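You operate a simulated robot arm through the tools that you are given. There is no shell and no other tool. Be economical: measure what you need, move in short steps, check, and stop when the job is done.

You run a simulated two-armed robot. Do the job below in one go: nothing can be reset, and whatever is moved stays where it is left.

Task
Set the red chock's wedge to FAT, lock it and slide the chock back beside the grey wheel.
Fine: free the white lever; hold the chock still while the wedge slides.
Where things are to end (x, y in the base frame): red chock within 3 cm of [54, 26].

It is judged by the outcome, as a careful person would: the job done as asked, and still so three seconds after it is handed in. It fails if anything else is knocked over, pushed out of place, dropped, spilled or broken.

Robot
Two 7-joint arms with two-finger parallel grippers on one trunk, on a base that drives. Base frame: it is fixed to the floor where the robot stands at the start and does not move with it; the origin is under the middle of the robot, x ahead of it, y to its left, z up; the surface under the hand at the start is at about z = 70. Readings come in cm, degrees, newtons and seconds.
The left shoulder is at the start at [7, 13.4, 105.1], the right one opposite. With the tool pointing down near the work surface each hand reaches from about 10 to 64 cm from the robot's upright axis, wherever it stands, measured 20 degrees to its own side. Places, roughly: black wedge [40, 30, 70]; stubby white lever [50, 10, 80]. Payload 1.57 kg a hand.
Tool frame (each hand has its own): the origin (TCP) lies between the finger pads and is the grasp point; the fingertips stand 3 cm ahead of it; z points along the fingers, y is the line along which they close. The gripper opens to 8 cm. The fingers are 1.7 cm wide and 1.2 cm thick; the gripper's body (4 by 8.2 cm) begins 8 cm behind the TCP.
Orientation is told as [roll, pitch, yaw] about the base's x, y, z axes, in that order, counted from this pose: with the fingers straight down and closing along the base's y, the tool's x points along the base's -x, its y along +y and its z along -z.

Tools
- The arms move only by the tool jog_arm. It takes "left_steps", "right_steps" or both (then of equal length, played together; a hand with none holds still); each is a list of rows, each a list of 3 entries, a list of its own where there are three numbers: the shift along the tool's x, y, z in units of 500 mm (1.0 is 500 mm), then the turn, a rotation vector about the tool's x, y, z in units of 90 degrees (1.0 is 90 degrees), then the closure, from 0 (fully open) to 1 (shut). In form: [[[tx, ty, tz], [rx, ry, rz], grip], ...]. A call has 1 to 20 rows; each row is the pose to reach, as a shift and turn from the pose commanded when the call began, along the tool's axes at that moment. A call with a number of a shift or a turn outside -1 to 1 is refused whole. Each row takes 0.2 s and may step no farther than 5 cm and 8.6 degrees from the row before; otherwise, or with a gripper value out of range, the whole call is refused. A pose out of reach is approached as far as the arm can. The call stops where the force on the tool passes 80 N (or 10 N more than at its start, if that is more) or the arm is blocked; 0.2 s more then pass. Each finger travels about 15.3 cm/s and halts on what it meets, pressing with about 35 N; the grip force reading is that of the motor and also rises with nothing between the fingers. The clock runs only during rows and for 0.2 s after the last one: add rows that repeat a pose to give the fingers time. It gives the time, the measured TCP pose, the force on the tool (base axes), the opening and the grip force at its end, in the units of the frame above (readings bear some noise), with the torque about the TCP (base axes, N m) and any sound that the robot's microphone picked up, and new pictures: "views" is both (left out), scene, wrist or none (wrist: the cameras of the hands that moved).
- Cameras (640 x 400 px; columns grow to the right, rows downward): "scene" is now at [13.16, 2.08, 127.74]; the picture's right is [0.29, -0.96, 0.00], its down [-0.63, -0.19, -0.75] and it looks along [0.72, 0.22, -0.66] (base axes); focal length 293 px, centre (320, 200). "left" rides on the left gripper at [7.2, 0.7, -12.2] in its tool frame; the picture's right is [-0.09, 1.00, 0.00], its down [-0.84, -0.08, -0.54] and it looks along [-0.54, -0.05, 0.84] (tool axes); focal length 238 px, centre (320, 200). "right" rides on the right gripper at [7.2, -0.7, -12.2] in its tool frame; the picture's right is [0.09, 1.00, 0.00], its down [-0.84, 0.08, -0.54] and it looks along [-0.54, 0.05, 0.84] (tool axes); focal length 238 px, centre (320, 200).
- raise_lower(by): slides the trunk up (or, below 0, down) by that many cm; the arms and the scene camera ride with it, the base frame stays. It gives what a move gives, with no picture.
- roll_base(legs): drives the robot by 1 to 6 legs, each [ahead, left, turn to the left] in cm, cm and degrees, along the robot's own axes; the way and the turn of a leg run together, so that a leg with both is an arc; at most 150 cm and 180 degrees a leg. The arms and the cameras ride along, it lands a little off, and it stops where it bumps. It gives what a move gives, and a new picture of the scene camera.
- head_to(pan, tilt): turns the head with the scene camera to pan (to the left, within 86 degrees either way) and tilt (down, from -29 to 69), counted from straight ahead of the robot. It gives what a move gives, and a new picture of the scene camera.
- locate(camera, pixels): for up to 12 pixels [column, row] of the newest picture of that camera ("zoom" is the newest enlarged one), the place [x, y, z] in the base frame of the surface seen there, good to about 0.2 cm, but the place of the scene camera against the robot may be out by one fixed shift of up to 1.2 cm in any direction. No time passes.
- enlarge(camera, box): a new picture of the part [left, top, right, bottom] of that camera's present view, enlarged. No time passes.
- close_job(): hands the job in; it is judged then, once.

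Go step by step. Measure first, check grasps and placings, and put right what went wrong. The budget is 80 turns and 260 pictures, counting those below and the enlarged ones. Unless the task says otherwise, let go and move clear before handing in, and close with one line.

The tools are called after "Call:" as name(argument=value, ...) on one line, values as JSON. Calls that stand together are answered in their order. jog_arm: Moves the arms, as the interface text tells. Its arguments: {"type":"object","properties":{"left_steps":{"type":"array","items":{"type":"array"}},"right_steps":{"type":"array","items":{"type":"array"}},"views":{"type":"string","enum":["both","scene","wrist","none"]}},"required":[]} The other tools are called the same way: raise_lower (by) slides the trunk up or down; roll_base (legs) drives the base; head_to (pan, tilt) turns the head that bears the scene camera; locate (camera, pixels) gives the place of the surface under pixels of a picture; enlarge (camera, box) takes an enlarged picture of a part of a camera's view; close_job () hands the job in.

At the start:

```text
t: 0.0
left_tcp_pos: [38.97, 39.29, 106.89]
left_ee_rot: [0.0, 0.0, 0.1]
left_ft_force: [0.0, 0.2, 0.0]
left_moment: [-0.01, 0.0, -0.01]
left_opening: 7.99
left_finger_force: 0.2
right_tcp_pos: [39.04, 1.42, 106.95]
right_ee_rot: [0.0, 0.0, 0.0]
right_ft_force: [-0.2, 0.1, -0.4]
right_moment: [-0.02, 0.04, -0.01]
right_opening: 8.0
right_finger_force: 0.1
trunk travel left (down, up): [-62.5, 31.5]
robot x, y, heading: [-0.04, -0.11, -0.1]
head pan, tilt: [16.7, 41.1]
```

scene: 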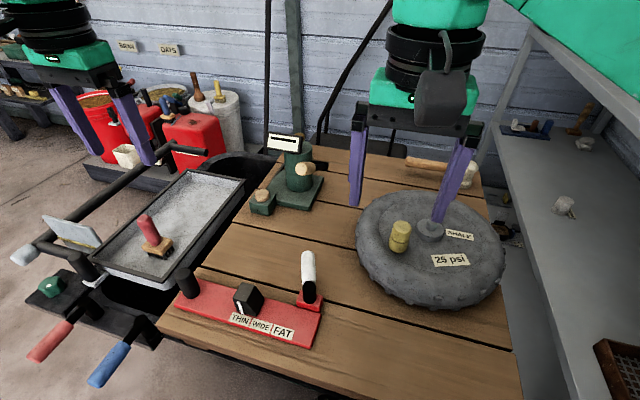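
right: 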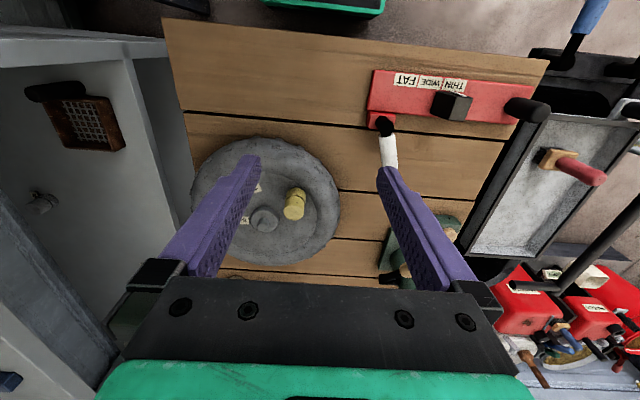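
left: 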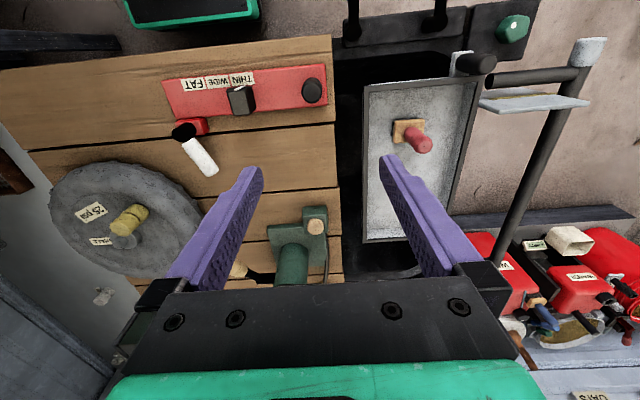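

The red chock is at about (250,310) in the scene, with the black wedge at (247,298), between THIN and WIDE, and the white lever at (308,275). I'll enlarge it and measure.

Call:
enlarge(camera="scene", box=[160, 230, 340, 360])

Call:
enlarge(camera="left", box=[140, 50, 350, 190])

Call:
locate(camera="left", pixels=[[170, 95], [325, 78], [325, 103], [175, 117], [240, 98], [312, 90], [183, 132], [205, 168], [190, 122], [195, 85], [215, 82], [240, 78]])

Call:
locate(camera="scene", pixels=[[180, 298], [322, 315], [310, 345], [160, 325], [248, 290], [250, 305], [187, 280], [308, 255], [309, 292], [310, 303], [283, 332], [430, 250]])

```text
3.08 times, centred on (250, 295) of scene
```

zoom: 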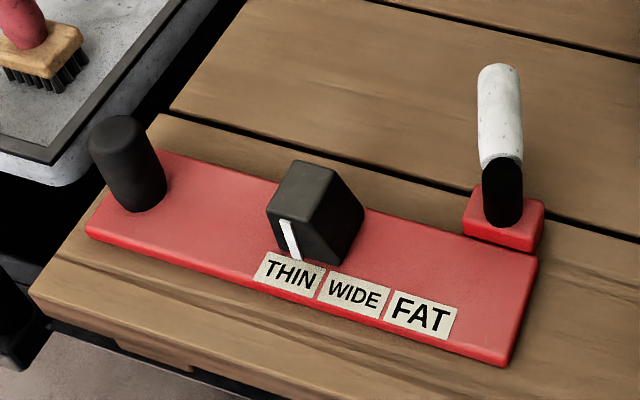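

```text
2.86 times, centred on (245, 120) of left
```

zoom: 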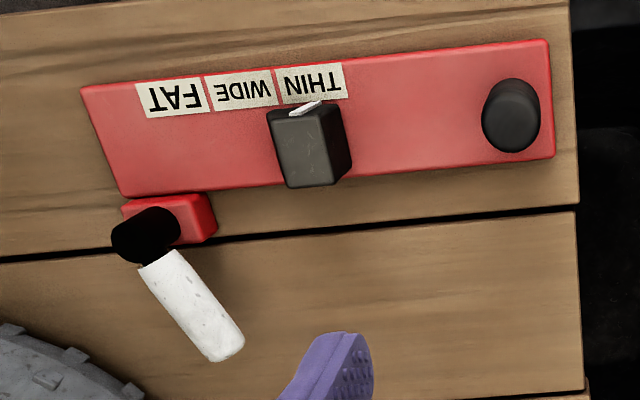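

```text
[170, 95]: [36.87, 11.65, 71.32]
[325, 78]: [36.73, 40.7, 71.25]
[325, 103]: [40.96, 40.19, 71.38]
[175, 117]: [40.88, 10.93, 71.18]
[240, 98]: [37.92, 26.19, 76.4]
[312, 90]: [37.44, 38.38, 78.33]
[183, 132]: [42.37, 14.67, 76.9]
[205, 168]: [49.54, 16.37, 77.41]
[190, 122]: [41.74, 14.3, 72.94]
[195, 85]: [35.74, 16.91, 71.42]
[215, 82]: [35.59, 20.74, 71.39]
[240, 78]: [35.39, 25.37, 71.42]
```

```text
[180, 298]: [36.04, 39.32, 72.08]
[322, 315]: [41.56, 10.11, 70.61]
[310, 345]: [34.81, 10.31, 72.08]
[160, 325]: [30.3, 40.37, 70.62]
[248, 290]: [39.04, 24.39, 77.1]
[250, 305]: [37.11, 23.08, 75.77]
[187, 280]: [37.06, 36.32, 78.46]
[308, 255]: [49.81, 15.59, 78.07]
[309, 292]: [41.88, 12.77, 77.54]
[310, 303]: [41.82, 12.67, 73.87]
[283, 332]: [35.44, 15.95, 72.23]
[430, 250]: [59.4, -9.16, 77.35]
```

The wrist camera puts the chock top at z 71.3, spanning y 11–41 and x 34–41, with the lever lying level from (42,14) to (50,16). Now I'll check the destination for obstacles: the green fixture, the wheel rim and the bench edges.

Call:
locate(camera="left", pixels=[[290, 255], [316, 225], [270, 235], [325, 205], [330, 260], [200, 205], [150, 165], [190, 240], [240, 268], [336, 180], [300, 175], [130, 215]])

Call:
enlarge(camera="scene", box=[230, 120, 510, 320])

Call:
locate(camera="scene", pixels=[[262, 205], [278, 208], [252, 213], [318, 180], [300, 208], [262, 193], [303, 170], [360, 230], [375, 290], [375, 195], [355, 260], [308, 330]])

```text
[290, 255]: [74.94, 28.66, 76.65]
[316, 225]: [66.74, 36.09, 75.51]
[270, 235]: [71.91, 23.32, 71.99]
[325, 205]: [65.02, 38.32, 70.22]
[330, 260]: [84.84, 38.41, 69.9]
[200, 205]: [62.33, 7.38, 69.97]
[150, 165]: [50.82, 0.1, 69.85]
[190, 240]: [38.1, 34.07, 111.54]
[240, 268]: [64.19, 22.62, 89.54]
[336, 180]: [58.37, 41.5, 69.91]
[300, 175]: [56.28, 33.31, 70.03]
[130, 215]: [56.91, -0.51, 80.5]
```

```text
2.00 times, centred on (370, 220) of scene
```

zoom: 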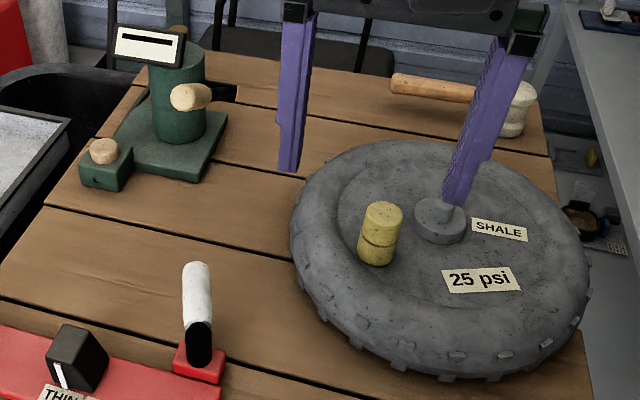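

```text
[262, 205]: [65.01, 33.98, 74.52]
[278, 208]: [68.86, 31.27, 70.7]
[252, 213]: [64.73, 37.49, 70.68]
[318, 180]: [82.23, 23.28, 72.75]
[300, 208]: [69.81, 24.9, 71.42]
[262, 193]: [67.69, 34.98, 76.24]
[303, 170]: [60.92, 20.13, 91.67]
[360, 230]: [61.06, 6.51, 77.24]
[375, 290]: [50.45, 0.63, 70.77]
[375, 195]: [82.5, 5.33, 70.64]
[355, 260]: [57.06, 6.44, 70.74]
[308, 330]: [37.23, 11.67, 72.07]
```

The chock's path to x≈54 is clear. The green fixture starts at x≈64, the wheel starts at y≈6.5, and a tan handle hangs at (61–64, 21, 90). I'll bring both hands closer to look at the post, lever and wedge.

Call:
jog_arm(left_steps=[[[0.008, -0.005, 0.07], [0, 0, 0], 0], [[0.016, -0.01, 0.14], [0, 0, 0], 0], [[0.024, -0.015, 0.21], [0, 0, 0], 0], [[0.03, -0.02, 0.28], [0, 0, 0], 0], [[0.03, -0.02, 0.34], [0, 0, 0], 0]], right_steps=[[[0.004, 0.042, 0.048], [0, 0, 0], 0], [[0.008, 0.085, 0.096], [0, 0, 0], 0], [[0.012, 0.127, 0.144], [0, 0, 0], 0], [[0.016, 0.17, 0.192], [0, 0, 0], 0], [[0.02, 0.212, 0.24], [0, 0, 0], 0]])

```text
t: 1.2
left_tcp_pos: [37.31, 38.32, 90.02]
left_ee_rot: [0.0, -0.1, 0.1]
left_ft_force: [0.5, -0.5, -0.1]
left_moment: [-0.04, 0.01, 0.02]
left_opening: 7.98
left_finger_force: 0.1
right_tcp_pos: [37.99, 11.93, 94.86]
right_ee_rot: [0.0, 0.1, -0.1]
right_ft_force: [0.4, 1.0, -0.1]
right_moment: [0.01, 0.01, -0.02]
right_opening: 7.99
right_finger_force: 0.0
trunk travel left (down, up): [-62.5, 31.5]
robot x, y, heading: [-0.03, 0.36, 0.2]
head pan, tilt: [16.7, 41.1]
```

scene: 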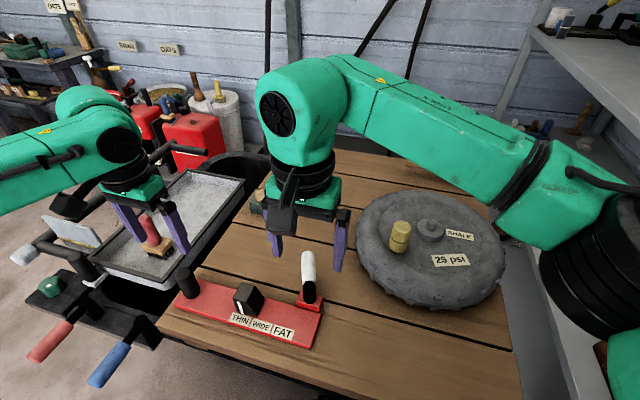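
right: 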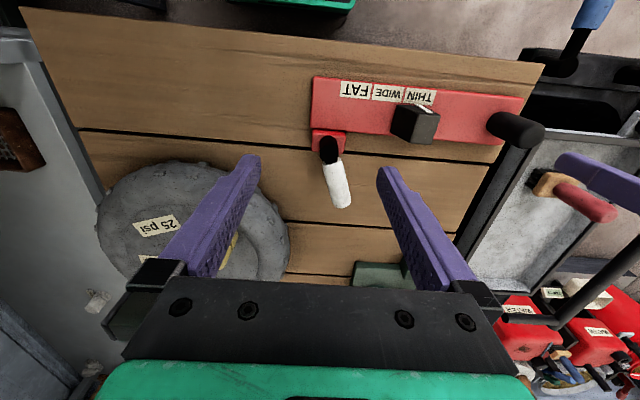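
left: 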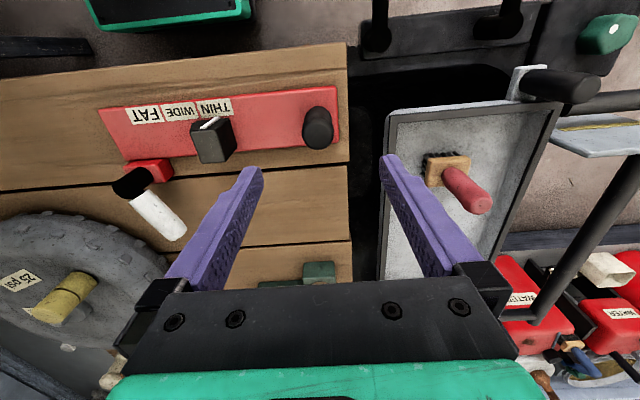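

Both hands are closer now and see the parts clearly. I'll enlarge the lever and wedge, then measure the shapes.

Call:
enlarge(camera="right", box=[290, 60, 550, 230])

Call:
locate(camera="right", pixels=[[327, 149], [329, 158], [340, 200], [335, 175], [316, 140], [344, 150], [343, 134], [414, 123], [427, 105], [392, 104], [395, 133], [435, 141]])

Call:
locate(camera="left", pixels=[[319, 122], [319, 110], [319, 140], [307, 118], [331, 118], [338, 90], [337, 140], [98, 113], [130, 160], [212, 143], [228, 132], [205, 125]])

```text
2.35 times, centred on (420, 145) of right
```

zoom: 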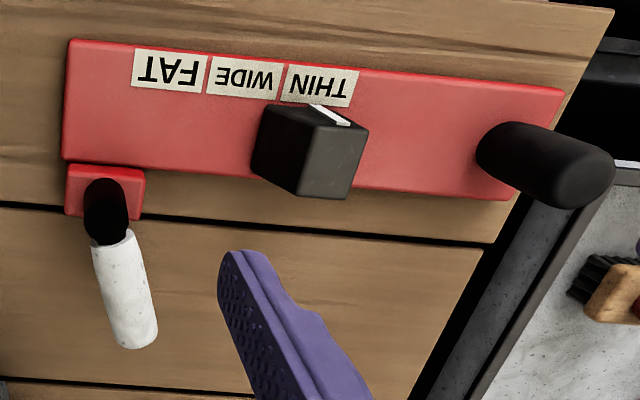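

```text
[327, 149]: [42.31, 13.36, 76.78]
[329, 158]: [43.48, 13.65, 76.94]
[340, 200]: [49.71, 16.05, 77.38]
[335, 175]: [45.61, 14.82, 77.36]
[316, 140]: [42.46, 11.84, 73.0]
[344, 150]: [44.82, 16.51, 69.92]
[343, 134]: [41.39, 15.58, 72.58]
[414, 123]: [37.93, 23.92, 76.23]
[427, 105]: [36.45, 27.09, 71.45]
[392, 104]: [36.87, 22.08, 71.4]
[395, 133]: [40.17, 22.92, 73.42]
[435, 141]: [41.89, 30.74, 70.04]
```

```text
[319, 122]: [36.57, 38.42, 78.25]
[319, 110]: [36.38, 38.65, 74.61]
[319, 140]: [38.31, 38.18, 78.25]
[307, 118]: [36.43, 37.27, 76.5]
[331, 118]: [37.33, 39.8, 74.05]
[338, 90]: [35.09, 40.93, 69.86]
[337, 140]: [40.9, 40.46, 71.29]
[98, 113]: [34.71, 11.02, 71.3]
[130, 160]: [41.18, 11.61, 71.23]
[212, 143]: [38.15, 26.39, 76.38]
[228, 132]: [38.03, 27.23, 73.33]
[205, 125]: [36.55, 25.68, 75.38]
```

Measured: the post is at (37.5, 38.5) with its top at 78.3. The wedge is centred near y 24.8 with its top at 76.4. The lever axis runs from (43.5, 13.7) to (49.7, 16), about 21° from +x. I'll grip the post with the left hand while the right hand moves above the lever, yawed 21°.

Call:
jog_arm(left_steps=[[[-0.004, 0.004, 0.07], [0, 0, 0], 0], [[-0.004, 0.004, 0.14], [0, 0, 0], 0], [[-0.004, 0.004, 0.21], [0, 0, 0], 0], [[-0.004, 0.004, 0.28], [0, 0, 0], 0], [[-0.004, 0.004, 0.28], [0, 0, 0], 1], [[-0.004, 0.004, 0.28], [0, 0, 0], 1]], right_steps=[[[-0.05, 0.016, 0.03], [0, 0, -0.08], 0], [[-0.1, 0.032, 0.06], [0, 0, -0.16], 0], [[-0.15, 0.048, 0.09], [0, 0, -0.233], 0], [[-0.19, 0.064, 0.13], [0, 0, -0.233], 0], [[-0.19, 0.064, 0.16], [0, 0, -0.233], 0], [[-0.19, 0.064, 0.18], [0, 0, -0.233], 0]])

```text
t: 2.6
left_tcp_pos: [37.63, 38.59, 75.77]
left_ee_rot: [0.0, 0.1, 0.2]
left_ft_force: [-0.3, 0.4, -0.2]
left_moment: [0.65, 0.13, 0.01]
left_opening: 3.35
left_finger_force: 35.1
right_tcp_pos: [47.36, 14.75, 85.89]
right_ee_rot: [0.1, -0.1, 21.0]
right_ft_force: [-0.8, -0.1, -1.0]
right_moment: [0.03, 0.01, 0.01]
right_opening: 7.99
right_finger_force: 0.1
right hand out of reach, approached as far as the arm can: row 4, 5, 6
trunk travel left (down, up): [-62.5, 31.5]
robot x, y, heading: [0.03, -0.09, -0.2]
head pan, tilt: [16.7, 41.1]
```

scene: 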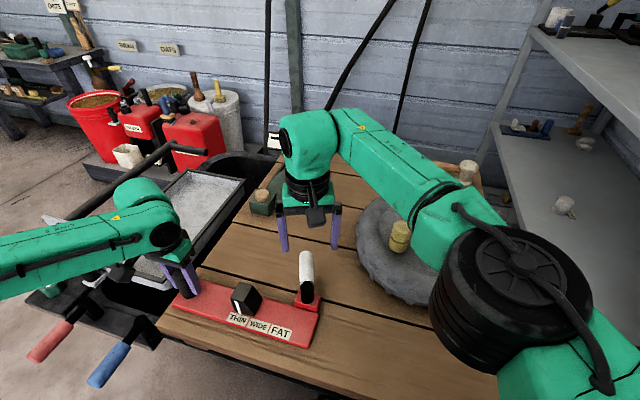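
right: 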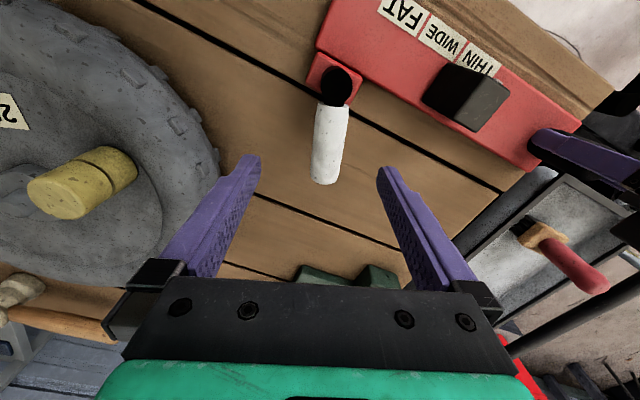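
left: 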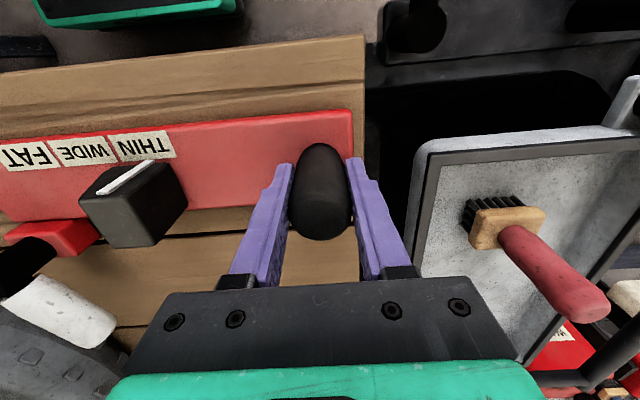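

The left hand holds the post (opening 3.35), but the right hand ran out of reach near (47.4, 14.8). I need to shift the base left and a little ahead, so I'll check what stands nearby before rolling.

Call:
head_to(pan=50, tilt=60)

Call:
locate(camera="scene", pixels=[[100, 200], [200, 200], [320, 200], [420, 200], [320, 300], [200, 300], [420, 300], [320, 100], [500, 200], [200, 100], [320, 380], [500, 350]])

```text
t: 3.6
left_tcp_pos: [37.62, 38.6, 75.79]
left_ee_rot: [0.0, 0.1, 0.1]
left_ft_force: [-0.3, -0.3, 0.0]
left_moment: [0.68, 0.15, -0.04]
left_opening: 3.38
left_finger_force: 34.7
right_tcp_pos: [47.42, 14.78, 85.9]
right_ee_rot: [0.1, -0.1, 21.1]
right_ft_force: [-1.1, -0.5, -0.4]
right_moment: [0.02, -0.02, -0.01]
right_opening: 8.0
right_finger_force: 0.1
trunk travel left (down, up): [-62.5, 31.5]
robot x, y, heading: [0.39, -0.24, 0.1]
head pan, tilt: [50.0, 60.0]
```

scene: 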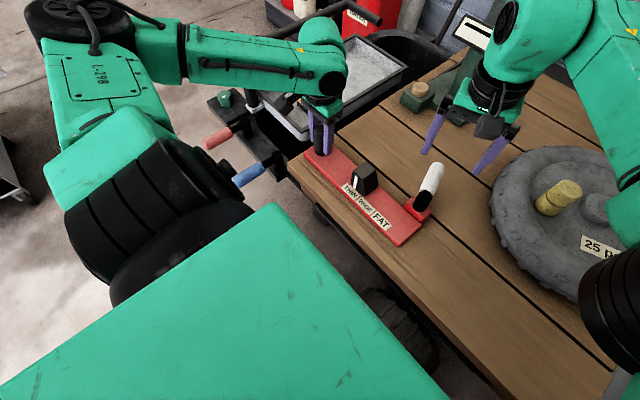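

```text
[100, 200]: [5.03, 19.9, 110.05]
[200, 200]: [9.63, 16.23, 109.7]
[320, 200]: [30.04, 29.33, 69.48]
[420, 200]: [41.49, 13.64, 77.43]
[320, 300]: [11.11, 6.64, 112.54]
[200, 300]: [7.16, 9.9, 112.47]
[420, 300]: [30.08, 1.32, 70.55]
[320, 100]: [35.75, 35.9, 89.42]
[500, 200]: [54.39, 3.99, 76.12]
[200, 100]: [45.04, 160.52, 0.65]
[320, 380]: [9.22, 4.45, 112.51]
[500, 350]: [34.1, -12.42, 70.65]
```

Call:
locate(camera="scene", pixels=[[210, 142], [240, 182], [265, 165], [222, 98], [330, 230], [400, 330], [370, 300], [300, 190], [260, 192], [215, 60], [425, 360], [315, 210]])

Call:
enlarge(camera="scene", box=[190, 60, 450, 380])

```text
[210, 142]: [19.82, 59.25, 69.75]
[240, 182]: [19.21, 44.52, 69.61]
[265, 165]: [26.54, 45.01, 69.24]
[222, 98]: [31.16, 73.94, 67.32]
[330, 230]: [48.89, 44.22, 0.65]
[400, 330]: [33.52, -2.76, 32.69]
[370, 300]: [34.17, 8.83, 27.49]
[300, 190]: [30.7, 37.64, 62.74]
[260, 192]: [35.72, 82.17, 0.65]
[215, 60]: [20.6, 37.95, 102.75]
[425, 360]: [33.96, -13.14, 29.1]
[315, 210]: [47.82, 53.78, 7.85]
```

```text
1.25 times, centred on (320, 220) of scene
```

zoom: 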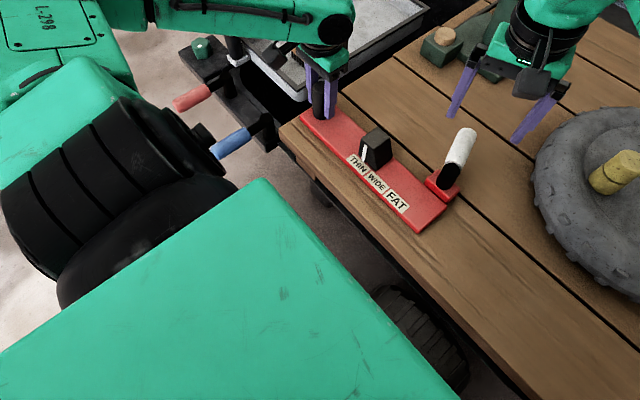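

The bench's front edge is at x≈30 and the blue handle is at (19, 44.5, 69.6), below shoulder height. I'll release the post, raise both hands and shift the base 14 cm left.

Call:
jog_arm(left_steps=[[[0, 0, 0], [0, 0, 0], 0], [[0, 0, 0], [0, 0, 0], 0], [[0, 0, -0.08], [0, 0, 0], 0], [[0, 0, -0.16], [0, 0, 0], 0], [[0, 0, -0.24], [0, 0, 0], 0], [[0, 0, -0.3], [0, 0, 0], 0]], right_steps=[[[0.06, 0, -0.04], [0, 0, 0], 0], [[0.12, 0, -0.08], [0, 0, 0], 0], [[0.16, 0, -0.12], [0, 0, 0], 0], [[0.16, 0, -0.12], [0, 0, 0], 0], [[0.16, 0, -0.12], [0, 0, 0], 0], [[0.16, 0, -0.12], [0, 0, 0], 0]], views="none")

Call:
roll_base(legs=[[0, 14, 0]])

```text
t: 5.0
left_tcp_pos: [37.64, 38.53, 91.08]
left_ee_rot: [0.1, 0.0, 0.1]
left_ft_force: [0.2, 1.0, -0.7]
left_moment: [0.03, -0.01, 0.01]
left_opening: 7.99
left_finger_force: 0.0
right_tcp_pos: [39.69, 11.82, 91.88]
right_ee_rot: [0.0, 0.0, 21.1]
right_ft_force: [-0.3, -0.8, 0.2]
right_moment: [0.04, 0.03, 0.03]
right_opening: 8.02
right_finger_force: 0.1
trunk travel left (down, up): [-62.5, 31.5]
robot x, y, heading: [-0.08, -0.31, -0.2]
head pan, tilt: [50.0, 60.0]
```

```text
t: 6.3
left_tcp_pos: [37.47, 52.71, 90.9]
left_ee_rot: [0.0, 0.0, 0.2]
left_ft_force: [-0.3, 0.3, -0.1]
left_moment: [-0.02, 0.01, 0.02]
left_opening: 7.98
left_finger_force: 0.0
right_tcp_pos: [39.63, 25.86, 91.9]
right_ee_rot: [0.0, 0.0, 20.9]
right_ft_force: [-0.4, -0.7, 0.1]
right_moment: [0.0, 0.0, 0.0]
right_opening: 8.0
right_finger_force: 0.0
trunk travel left (down, up): [-62.5, 31.5]
robot x, y, heading: [-0.29, 13.96, 0.1]
head pan, tilt: [50.0, 60.0]
```

scene: 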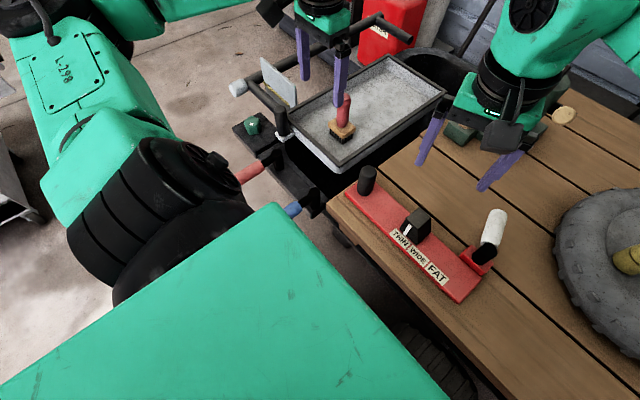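

The base moved 14 cm left cleanly. Now the left hand goes back onto the post and the right hand goes to hover over the lever.

Call:
jog_arm(left_steps=[[[0, -0.09, 0], [0, 0, 0], 0], [[0, -0.18, 0], [0, 0, 0], 0], [[-0.002, -0.25, 0.03], [0, 0, 0], 0], [[-0.002, -0.283, 0.1], [0, 0, 0], 0], [[-0.002, -0.283, 0.17], [0, 0, 0], 0], [[-0.002, -0.283, 0.24], [0, 0, 0], 0], [[-0.002, -0.283, 0.302], [0, 0, 0], 0], [[-0.002, -0.283, 0.302], [0, 0, 0], 1], [[-0.002, -0.283, 0.302], [0, 0, 0], 1]], right_steps=[[[-0.02, -0.08, 0], [0, 0, 0], 0], [[-0.04, -0.16, 0], [0, 0, 0], 0], [[-0.07, -0.23, 0.03], [0, 0, 0], 0], [[-0.07, -0.257, 0.09], [0, 0, 0], 0], [[-0.07, -0.257, 0.15], [0, 0, 0], 0], [[-0.07, -0.257, 0.19], [0, 0, 0], 0], [[-0.07, -0.257, 0.19], [0, 0, 0], 0], [[-0.07, -0.257, 0.19], [0, 0, 0], 0], [[-0.07, -0.257, 0.19], [0, 0, 0], 0]], views="wrist")

Call:
head_to(pan=0, tilt=50)

```text
t: 8.3
left_tcp_pos: [37.61, 38.71, 75.77]
left_ee_rot: [0.0, -0.1, 0.3]
left_ft_force: [0.0, -0.7, 0.9]
left_moment: [0.37, -0.15, -0.05]
left_opening: 3.36
left_finger_force: 34.8
right_tcp_pos: [47.25, 15.2, 82.36]
right_ee_rot: [0.0, 0.0, 21.0]
right_ft_force: [-0.2, -0.5, 0.1]
right_moment: [-0.04, 0.01, -0.01]
right_opening: 7.98
right_finger_force: 0.0
trunk travel left (down, up): [-62.5, 31.5]
robot x, y, heading: [0.1, 13.96, -0.0]
head pan, tilt: [50.0, 60.0]
```

right: 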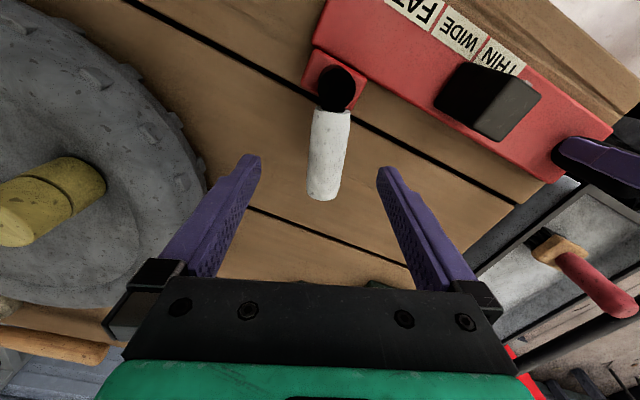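
left: 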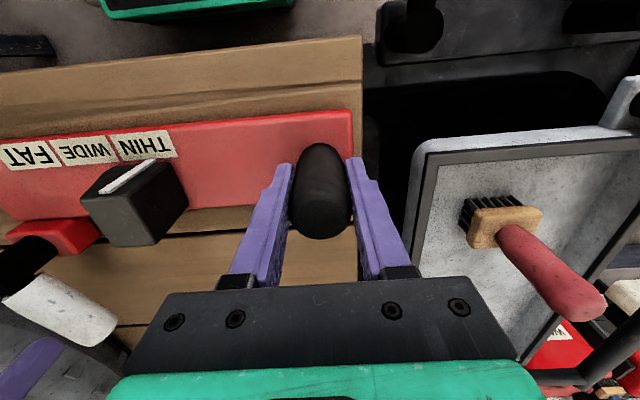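

```text
t: 9.5
left_tcp_pos: [37.59, 38.69, 75.84]
left_ee_rot: [-0.1, 0.0, 0.2]
left_ft_force: [0.9, -1.1, -0.5]
left_moment: [0.36, -0.04, 0.04]
left_opening: 3.35
left_finger_force: 34.8
right_tcp_pos: [47.49, 15.13, 82.51]
right_ee_rot: [-0.1, 0.0, 21.1]
right_ft_force: [0.0, 1.2, -0.5]
right_moment: [0.01, 0.01, 0.0]
right_opening: 7.99
right_finger_force: 0.1
trunk travel left (down, up): [-62.5, 31.5]
robot x, y, heading: [0.0, 13.95, -0.0]
head pan, tilt: [0.0, 50.0]
```

scene: 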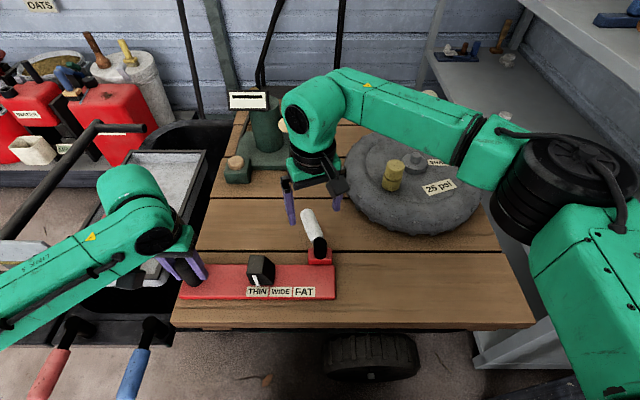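

Call:
locate(camera="right", pixels=[[327, 185], [330, 115], [314, 150], [345, 150], [329, 150], [338, 75], [325, 65], [338, 104], [360, 88], [304, 85]])

Call:
enlarge(camera="scene", box=[230, 190, 370, 310])

```text
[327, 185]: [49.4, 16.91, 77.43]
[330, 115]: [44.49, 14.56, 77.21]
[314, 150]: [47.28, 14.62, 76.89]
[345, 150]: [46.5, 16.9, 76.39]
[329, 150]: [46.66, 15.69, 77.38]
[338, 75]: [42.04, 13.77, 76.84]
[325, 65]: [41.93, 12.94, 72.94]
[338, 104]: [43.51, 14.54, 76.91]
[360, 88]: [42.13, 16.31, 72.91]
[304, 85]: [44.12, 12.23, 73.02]
```

```text
3.33 times, centred on (300, 250) of scene
```

zoom: 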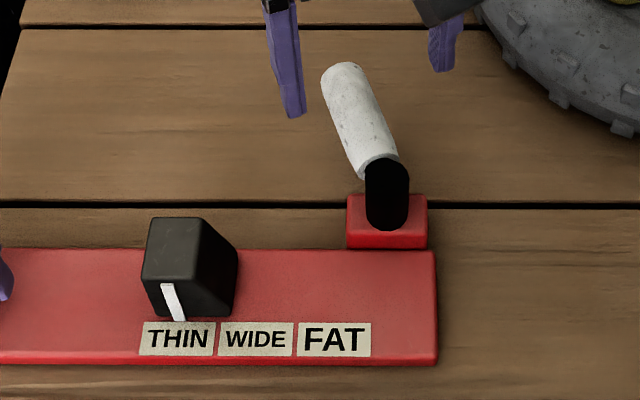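

The lever is a crank on a vertical post at about (42.9, 14), with the white arm at roughly 25° yaw and z≈76.4. I'll lower the right hand and close on it.

Call:
jog_arm(right_steps=[[[0, 0.012, 0.06], [0, 0, -0.045], 0], [[0, 0.012, 0.12], [0, 0, -0.045], 0], [[0, 0.012, 0.12], [0, 0, -0.045], 0.7], [[0, 0.012, 0.12], [0, 0, -0.045], 1], [[0, 0.012, 0.12], [0, 0, -0.045], 1]])

```text
t: 10.7
left_tcp_pos: [37.65, 38.6, 75.86]
left_ee_rot: [0.0, 0.0, 0.2]
left_ft_force: [-1.0, -2.7, 0.4]
left_moment: [0.67, 0.27, 0.06]
left_opening: 3.35
left_finger_force: 35.4
right_tcp_pos: [47.39, 15.81, 76.48]
right_ee_rot: [0.0, 0.1, 25.1]
right_ft_force: [1.4, 3.5, -0.6]
right_moment: [-0.06, -0.45, -0.63]
right_opening: 3.02
right_finger_force: 35.1
trunk travel left (down, up): [-62.5, 31.5]
robot x, y, heading: [-0.28, 14.1, 0.1]
head pan, tilt: [0.0, 50.0]
```

scene: 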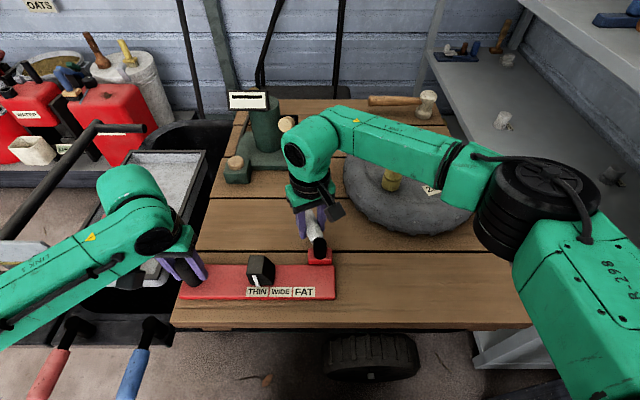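
right: 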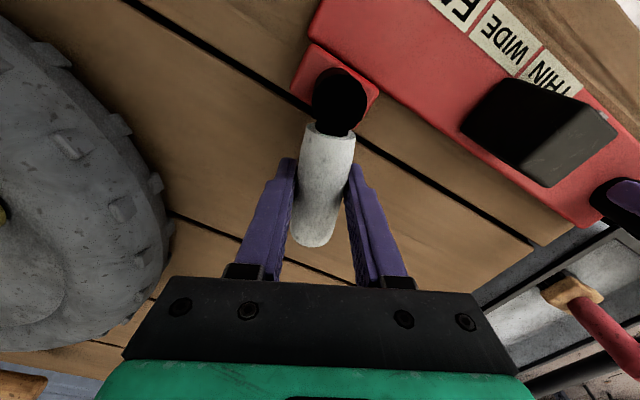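

The lever is gripped (opening 3.0). I'll test a small counter-clockwise swing of 8° about the pivot and read the force.

Call:
jog_arm(right_steps=[[[0.0003, 0.0068, 0], [0, 0, -0.0445], 1], [[0.001, 0.0135, 0], [0, 0, -0.089], 1], [[0.001, 0.0135, 0], [0, 0, -0.089], 1]], views="wrist")

```text
t: 11.5
left_tcp_pos: [37.54, 38.69, 75.86]
left_ee_rot: [0.3, 0.0, 0.3]
left_ft_force: [-13.3, 22.5, 2.3]
left_moment: [-1.3, -0.79, 0.12]
left_opening: 3.34
left_finger_force: 35.3
right_tcp_pos: [47.27, 16.0, 76.38]
right_ee_rot: [-0.4, -0.1, 32.9]
right_ft_force: [15.1, -25.7, 5.5]
right_moment: [-0.51, 0.57, -0.82]
right_opening: 3.31
right_finger_force: 34.8
trunk travel left (down, up): [-62.5, 31.5]
robot x, y, heading: [-0.37, 13.97, 0.0]
head pan, tilt: [0.0, 50.0]
```

right: 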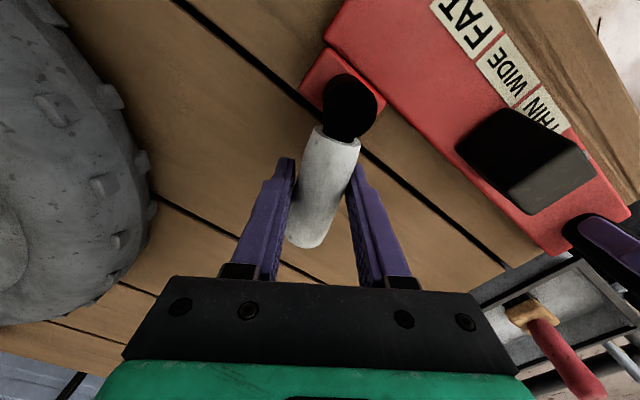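

The counter-clockwise swing meets a firm stop, with about 30 N and no lever motion. I'll swing the other way, clockwise toward -y.

Call:
jog_arm(right_steps=[[[0.001, -0.0135, 0], [0, 0, 0.09], 1], [[0.0042, -0.0266, 0], [0, 0, 0.179], 1], [[0.0042, -0.0266, 0], [0, 0, 0.179], 1]], views="wrist")

```text
t: 12.3
left_tcp_pos: [37.68, 38.62, 75.69]
left_ee_rot: [-0.3, -0.1, 0.0]
left_ft_force: [1.7, -7.3, -0.7]
left_moment: [1.37, 0.55, 0.37]
left_opening: 3.33
left_finger_force: 35.2
right_tcp_pos: [47.27, 15.39, 76.33]
right_ee_rot: [0.5, -0.1, 17.1]
right_ft_force: [-3.7, 7.4, 2.5]
right_moment: [0.18, -0.18, -0.35]
right_opening: 2.91
right_finger_force: 34.8
trunk travel left (down, up): [-62.5, 31.5]
robot x, y, heading: [0.07, 14.04, 0.1]
head pan, tilt: [0.0, 50.0]
```

right: 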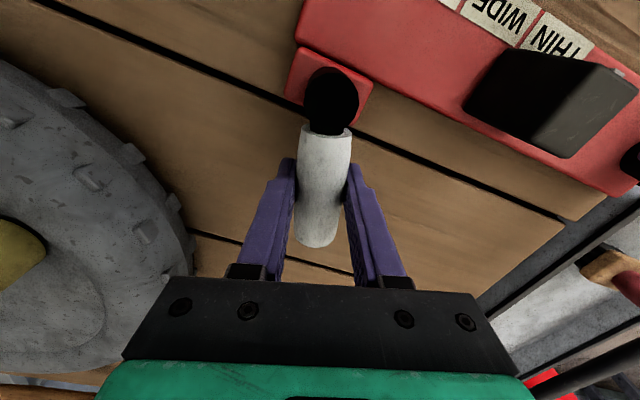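

That direction moves freely (8 N), and the lever rotates with the hand. I'll continue clockwise.

Call:
jog_arm(right_steps=[[[0.0016, -0.0134, 0], [0, 0, 0.089], 1], [[0.0052, -0.0265, 0], [0, 0, 0.178], 1], [[0.0104, -0.039, 0], [0, 0, 0.267], 1], [[0.0104, -0.039, 0], [0, 0, 0.267], 1]])

```text
t: 13.3
left_tcp_pos: [37.67, 38.46, 75.84]
left_ee_rot: [-0.2, -0.1, 0.2]
left_ft_force: [4.3, -21.9, -1.9]
left_moment: [0.89, 0.15, 0.04]
left_opening: 3.36
left_finger_force: 35.0
right_tcp_pos: [47.58, 13.27, 76.33]
right_ee_rot: [0.2, 0.0, -7.1]
right_ft_force: [-1.3, 18.0, 13.9]
right_moment: [0.13, 0.46, -0.8]
right_opening: 2.93
right_finger_force: 35.5
trunk travel left (down, up): [-62.5, 31.5]
robot x, y, heading: [0.14, 14.17, 0.1]
head pan, tilt: [0.0, 50.0]
```

scene: 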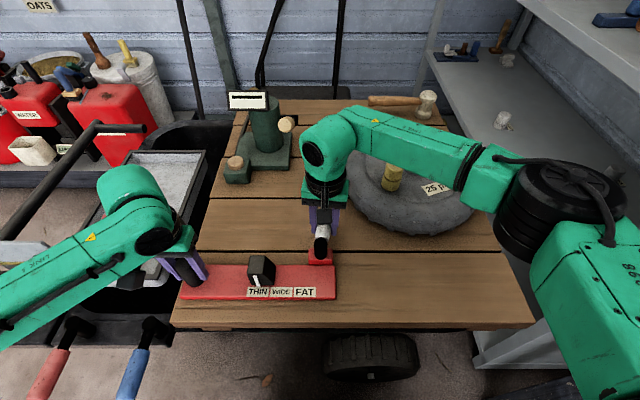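
right: 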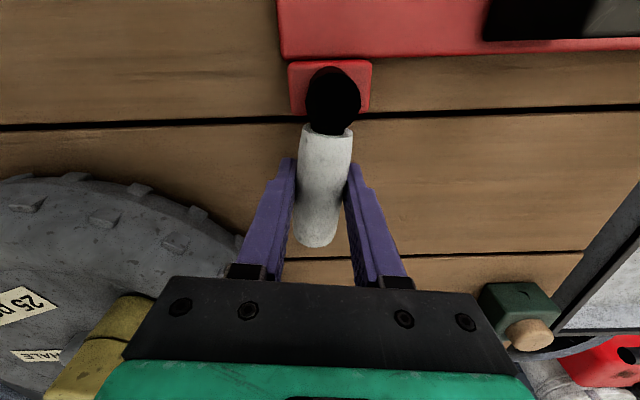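

The lever now points about straight ahead, with the force at 18 N. I'll go a bit further while watching the force.

Call:
jog_arm(right_steps=[[[0.0016, -0.0134, 0], [0, 0, 0.089], 1], [[0.0052, -0.0265, 0], [0, 0, 0.178], 1], [[0.0052, -0.0265, 0], [0, 0, 0.178], 1]])

```text
t: 14.1
left_tcp_pos: [37.56, 38.69, 75.91]
left_ee_rot: [-0.1, -0.2, 0.2]
left_ft_force: [4.1, -20.5, 0.0]
left_moment: [0.94, 0.28, -0.14]
left_opening: 3.36
left_finger_force: 34.5
right_tcp_pos: [47.17, 11.9, 76.36]
right_ee_rot: [0.1, 0.1, -23.0]
right_ft_force: [0.7, 17.9, 13.1]
right_moment: [0.04, 0.12, -0.78]
right_opening: 2.93
right_finger_force: 34.6
trunk travel left (down, up): [-62.5, 31.5]
robot x, y, heading: [-0.16, 13.94, 0.0]
head pan, tilt: [0.0, 50.0]
```

scene: 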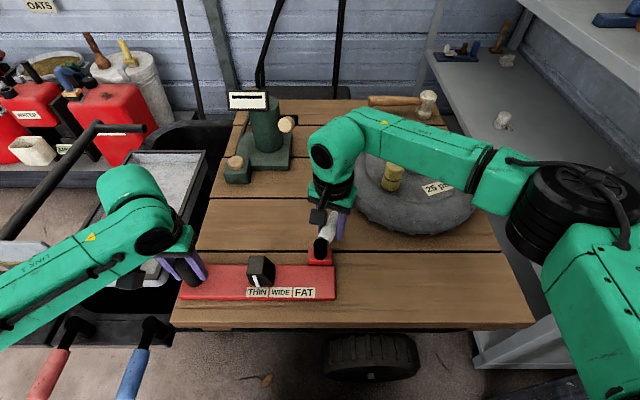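
right: 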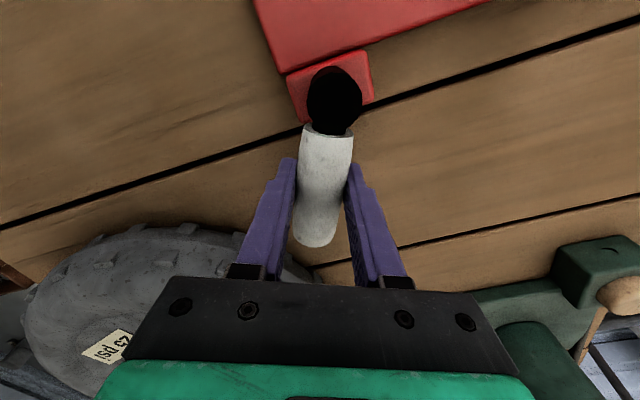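

The force is steady and the lever is now at about -26°. I'll continue toward its stop.

Call:
jog_arm(right_steps=[[[0.0016, -0.0134, 0], [0, 0, 0.089], 1], [[0.0052, -0.0265, 0], [0, 0, 0.178], 1], [[0.0052, -0.0265, 0], [0, 0, 0.178], 1]], views="wrist")

```text
t: 14.9
left_tcp_pos: [37.78, 38.66, 75.85]
left_ee_rot: [-0.2, -0.1, 0.2]
left_ft_force: [12.0, -25.9, -0.2]
left_moment: [1.01, 0.31, 0.18]
left_opening: 3.35
left_finger_force: 35.0
right_tcp_pos: [46.22, 11.06, 76.24]
right_ee_rot: [-0.1, 0.3, -38.9]
right_ft_force: [-11.7, 25.8, 2.5]
right_moment: [-0.15, -0.11, 0.8]
right_opening: 3.07
right_finger_force: 34.7
trunk travel left (down, up): [-62.5, 31.5]
robot x, y, heading: [-0.03, 14.01, -0.2]
head pan, tilt: [0.0, 50.0]
```

right: 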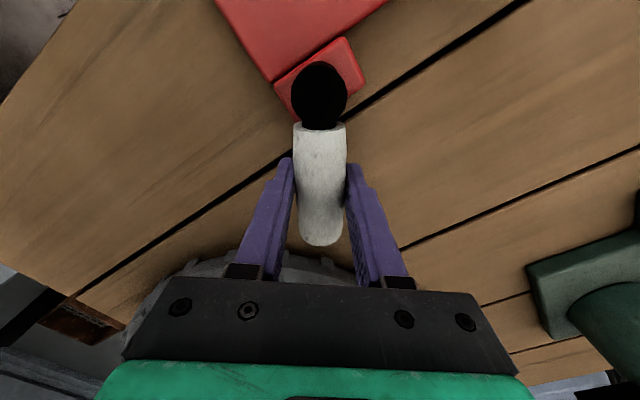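

The moment reversed and the opening widened, so the lever has reached its other stop near -35°. I'll release it, rise and look.

Call:
jog_arm(right_steps=[[[-0.002, 0.006, 0], [0, 0, -0.03], 0.6], [[-0.002, 0.006, 0], [0, 0, -0.03], 0], [[-0.002, 0.006, 0], [0, 0, -0.03], 0], [[0, 0, -0.09], [0, 0, -0.1], 0], [[0.05, 0, -0.18], [0, 0, -0.19], 0], [[0.1, 0, -0.24], [0, 0, -0.28], 0], [[0.13, 0.05, -0.24], [0, 0, -0.37], 0], [[0.13, 0.1, -0.24], [0, 0, -0.43], 0]])

```text
refused: row 5 steps farther than a row can; nothing moved
```

Call:
jog_arm(right_steps=[[[-0.002, 0.006, 0], [0, 0, -0.03], 0.6], [[-0.002, 0.006, 0], [0, 0, -0.03], 0], [[-0.002, 0.006, 0], [0, 0, -0.03], 0], [[0, 0, -0.09], [0, 0, -0.1], 0], [[0.04, 0, -0.17], [0, 0, -0.19], 0], [[0.08, 0, -0.24], [0, 0, -0.28], 0], [[0.12, 0.05, -0.24], [0, 0, -0.37], 0], [[0.13, 0.1, -0.24], [0, 0, -0.43], 0]])

```text
t: 16.7
left_tcp_pos: [37.6, 38.64, 75.79]
left_ee_rot: [0.0, 0.0, 0.1]
left_ft_force: [-1.6, 2.8, 1.9]
left_moment: [-0.48, -0.15, -0.25]
left_opening: 3.33
left_finger_force: 35.1
right_tcp_pos: [44.63, 18.69, 88.48]
right_ee_rot: [-0.1, 0.0, -0.3]
right_ft_force: [-0.8, -0.7, -0.1]
right_moment: [0.0, -0.01, 0.01]
right_opening: 8.01
right_finger_force: 0.0
trunk travel left (down, up): [-62.5, 31.5]
robot x, y, heading: [-0.06, 13.92, -0.1]
head pan, tilt: [0.0, 50.0]
```

scene: 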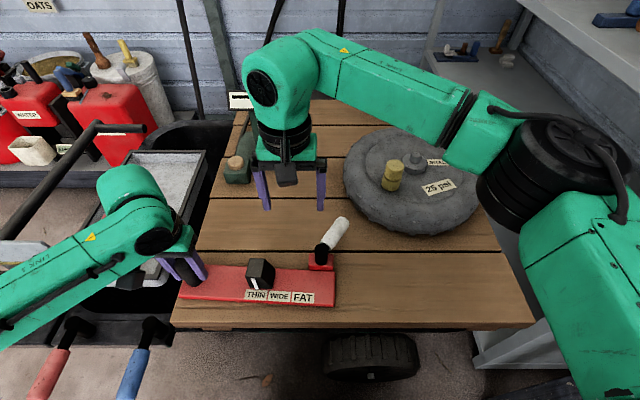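
right: 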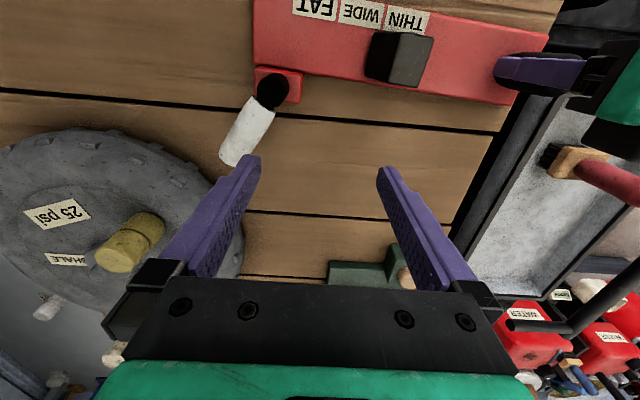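

The lever has flipped to the free side, with its end now at (343,220) in the scene. Next I'll hover the right hand over the wedge and measure it.

Call:
jog_arm(right_steps=[[[0.06, 0.06, 0.0], [0, 0, 0], 0], [[0.126, 0.122, 0.02], [0, 0, 0], 0], [[0.126, 0.122, 0.05], [0, 0, 0], 0]])

Call:
locate(camera="left", pixels=[[115, 185], [150, 163], [86, 205], [118, 215], [150, 240], [180, 200], [145, 205], [165, 172]])

```text
t: 17.5
left_tcp_pos: [37.7, 38.63, 75.76]
left_ee_rot: [0.0, 0.0, 0.2]
left_ft_force: [0.1, -1.2, 0.3]
left_moment: [0.44, -0.13, 0.0]
left_opening: 3.33
left_finger_force: 35.2
right_tcp_pos: [38.32, 24.78, 85.88]
right_ee_rot: [0.0, 0.0, -0.4]
right_ft_force: [-0.1, 0.3, 0.2]
right_moment: [-0.01, 0.04, -0.02]
right_opening: 8.02
right_finger_force: 0.1
trunk travel left (down, up): [-62.5, 31.5]
robot x, y, heading: [0.09, 13.75, -0.0]
head pan, tilt: [0.0, 50.0]
```

scene: 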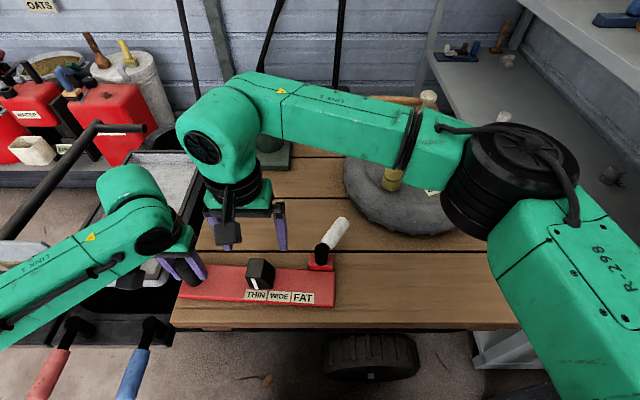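
right: 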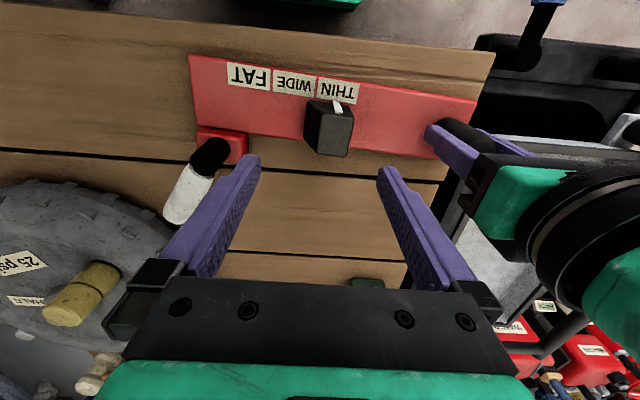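

```text
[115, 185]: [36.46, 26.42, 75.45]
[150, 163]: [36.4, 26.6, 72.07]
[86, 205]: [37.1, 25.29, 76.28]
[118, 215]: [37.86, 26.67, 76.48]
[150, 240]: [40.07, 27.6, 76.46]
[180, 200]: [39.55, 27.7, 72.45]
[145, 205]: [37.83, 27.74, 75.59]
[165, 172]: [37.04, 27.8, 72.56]
```

Call:
enlarge(camera="right", box=[210, 50, 450, 200])

Call:
locate(camera="right", pixels=[[310, 102], [303, 135], [306, 115], [312, 125], [330, 115], [350, 112], [352, 150], [322, 152], [335, 135], [338, 105], [353, 128], [248, 75]])

Call:
enlarge(camera="scene", box=[220, 240, 300, 310])

```text
2.67 times, centred on (330, 125) of right
```

zoom: 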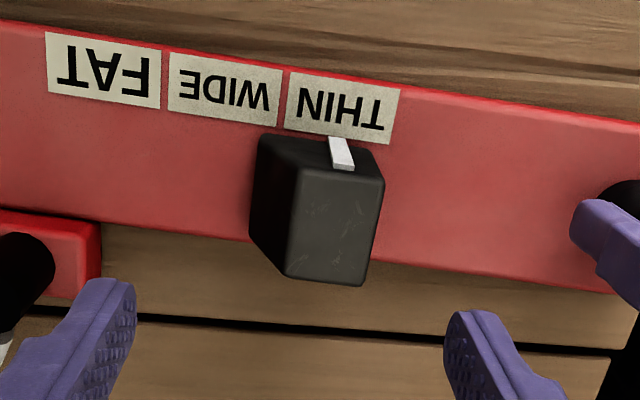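

```text
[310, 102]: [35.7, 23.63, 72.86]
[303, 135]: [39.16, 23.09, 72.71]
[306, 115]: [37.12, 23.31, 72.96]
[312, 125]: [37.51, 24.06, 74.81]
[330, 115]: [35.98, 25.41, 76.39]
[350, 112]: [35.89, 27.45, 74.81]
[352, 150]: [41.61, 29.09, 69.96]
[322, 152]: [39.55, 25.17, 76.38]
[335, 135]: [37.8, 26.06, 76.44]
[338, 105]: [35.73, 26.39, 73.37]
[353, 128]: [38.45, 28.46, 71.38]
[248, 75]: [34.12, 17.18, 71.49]
```

```text
5.71 times, centred on (260, 275) of scene
```

zoom: 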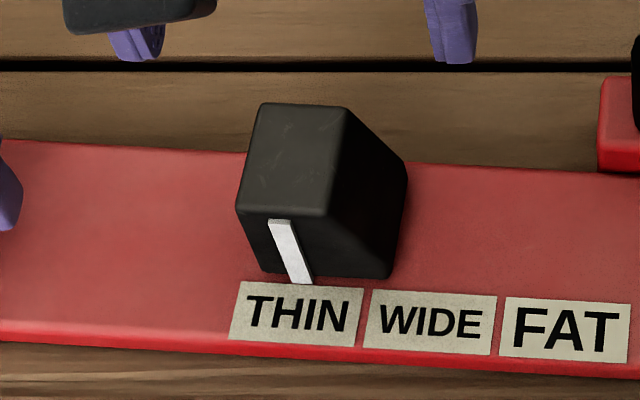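

The wedge spans y≈23–27.8 at its base and its -y face slopes. THIN is centred at y≈26.2 and FAT at ≈17.2, so it travels about -9 cm. I'll straddle it with fingers closing along y, close and check the grip.

Call:
jog_arm(right_steps=[[[0.006, 0.009, 0.08], [0, 0, 0], 0], [[0.006, 0.009, 0.16], [0, 0, 0], 0], [[0.006, 0.009, 0.216], [0, 0, 0], 0], [[0.006, 0.009, 0.216], [0, 0, 0], 1], [[0.006, 0.009, 0.216], [0, 0, 0], 1]])

Call:
locate(camera="left", pixels=[[140, 146], [80, 152], [22, 156]])

```text
t: 18.7
left_tcp_pos: [37.57, 38.6, 75.89]
left_ee_rot: [-0.1, -0.1, 0.2]
left_ft_force: [0.5, -1.0, -0.7]
left_moment: [0.86, -0.02, 0.25]
left_opening: 3.33
left_finger_force: 34.7
right_tcp_pos: [38.01, 25.26, 74.88]
right_ee_rot: [0.0, 0.0, -0.5]
right_ft_force: [-1.8, 2.1, 1.0]
right_moment: [-0.62, -0.06, -0.37]
right_opening: 4.5
right_finger_force: 35.1
trunk travel left (down, up): [-62.5, 31.5]
robot x, y, heading: [-0.21, 14.33, -0.0]
head pan, tilt: [0.0, 50.0]
```

scene: 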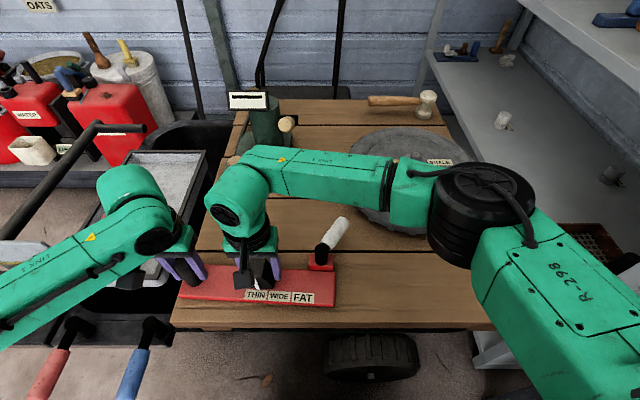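
right: 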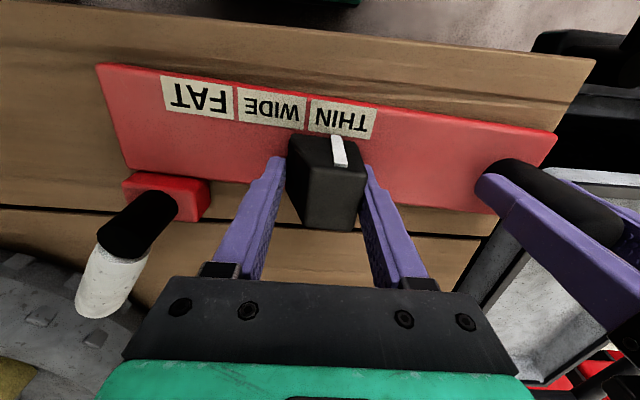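

```text
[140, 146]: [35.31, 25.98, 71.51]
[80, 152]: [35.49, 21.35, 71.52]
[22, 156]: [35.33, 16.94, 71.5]
```

The wedge is gripped (opening 4.5). The labels read THIN y 25.98, WIDE 21.35 and FAT 16.94. I'll start with a 2 cm slide to test the force.

Call:
jog_arm(right_steps=[[[0, -0.02, 0], [0, 0, 0], 1], [[0, -0.04, 0], [0, 0, 0], 1]], views="wrist")

```text
t: 19.3
left_tcp_pos: [37.58, 38.56, 75.82]
left_ee_rot: [0.0, -0.1, 0.1]
left_ft_force: [5.4, -5.6, -0.5]
left_moment: [0.95, 0.52, 0.46]
left_opening: 3.34
left_finger_force: 35.3
right_tcp_pos: [37.95, 23.3, 75.06]
right_ee_rot: [0.0, 0.1, -0.2]
right_ft_force: [-7.1, 4.0, -0.5]
right_moment: [-0.74, -0.4, 0.31]
right_opening: 4.51
right_finger_force: 34.6
trunk travel left (down, up): [-62.5, 31.5]
robot x, y, heading: [0.23, 13.96, -0.1]
head pan, tilt: [0.0, 50.0]
```

right: 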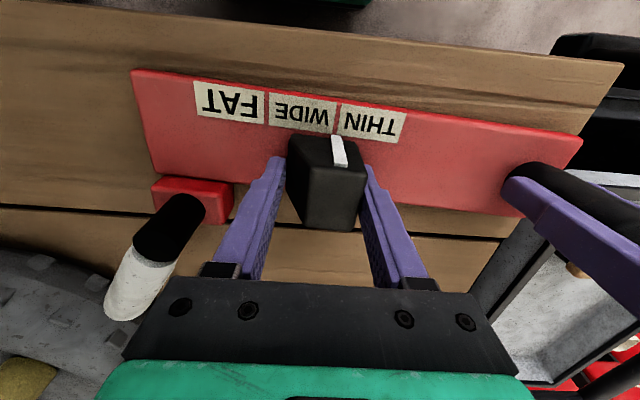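

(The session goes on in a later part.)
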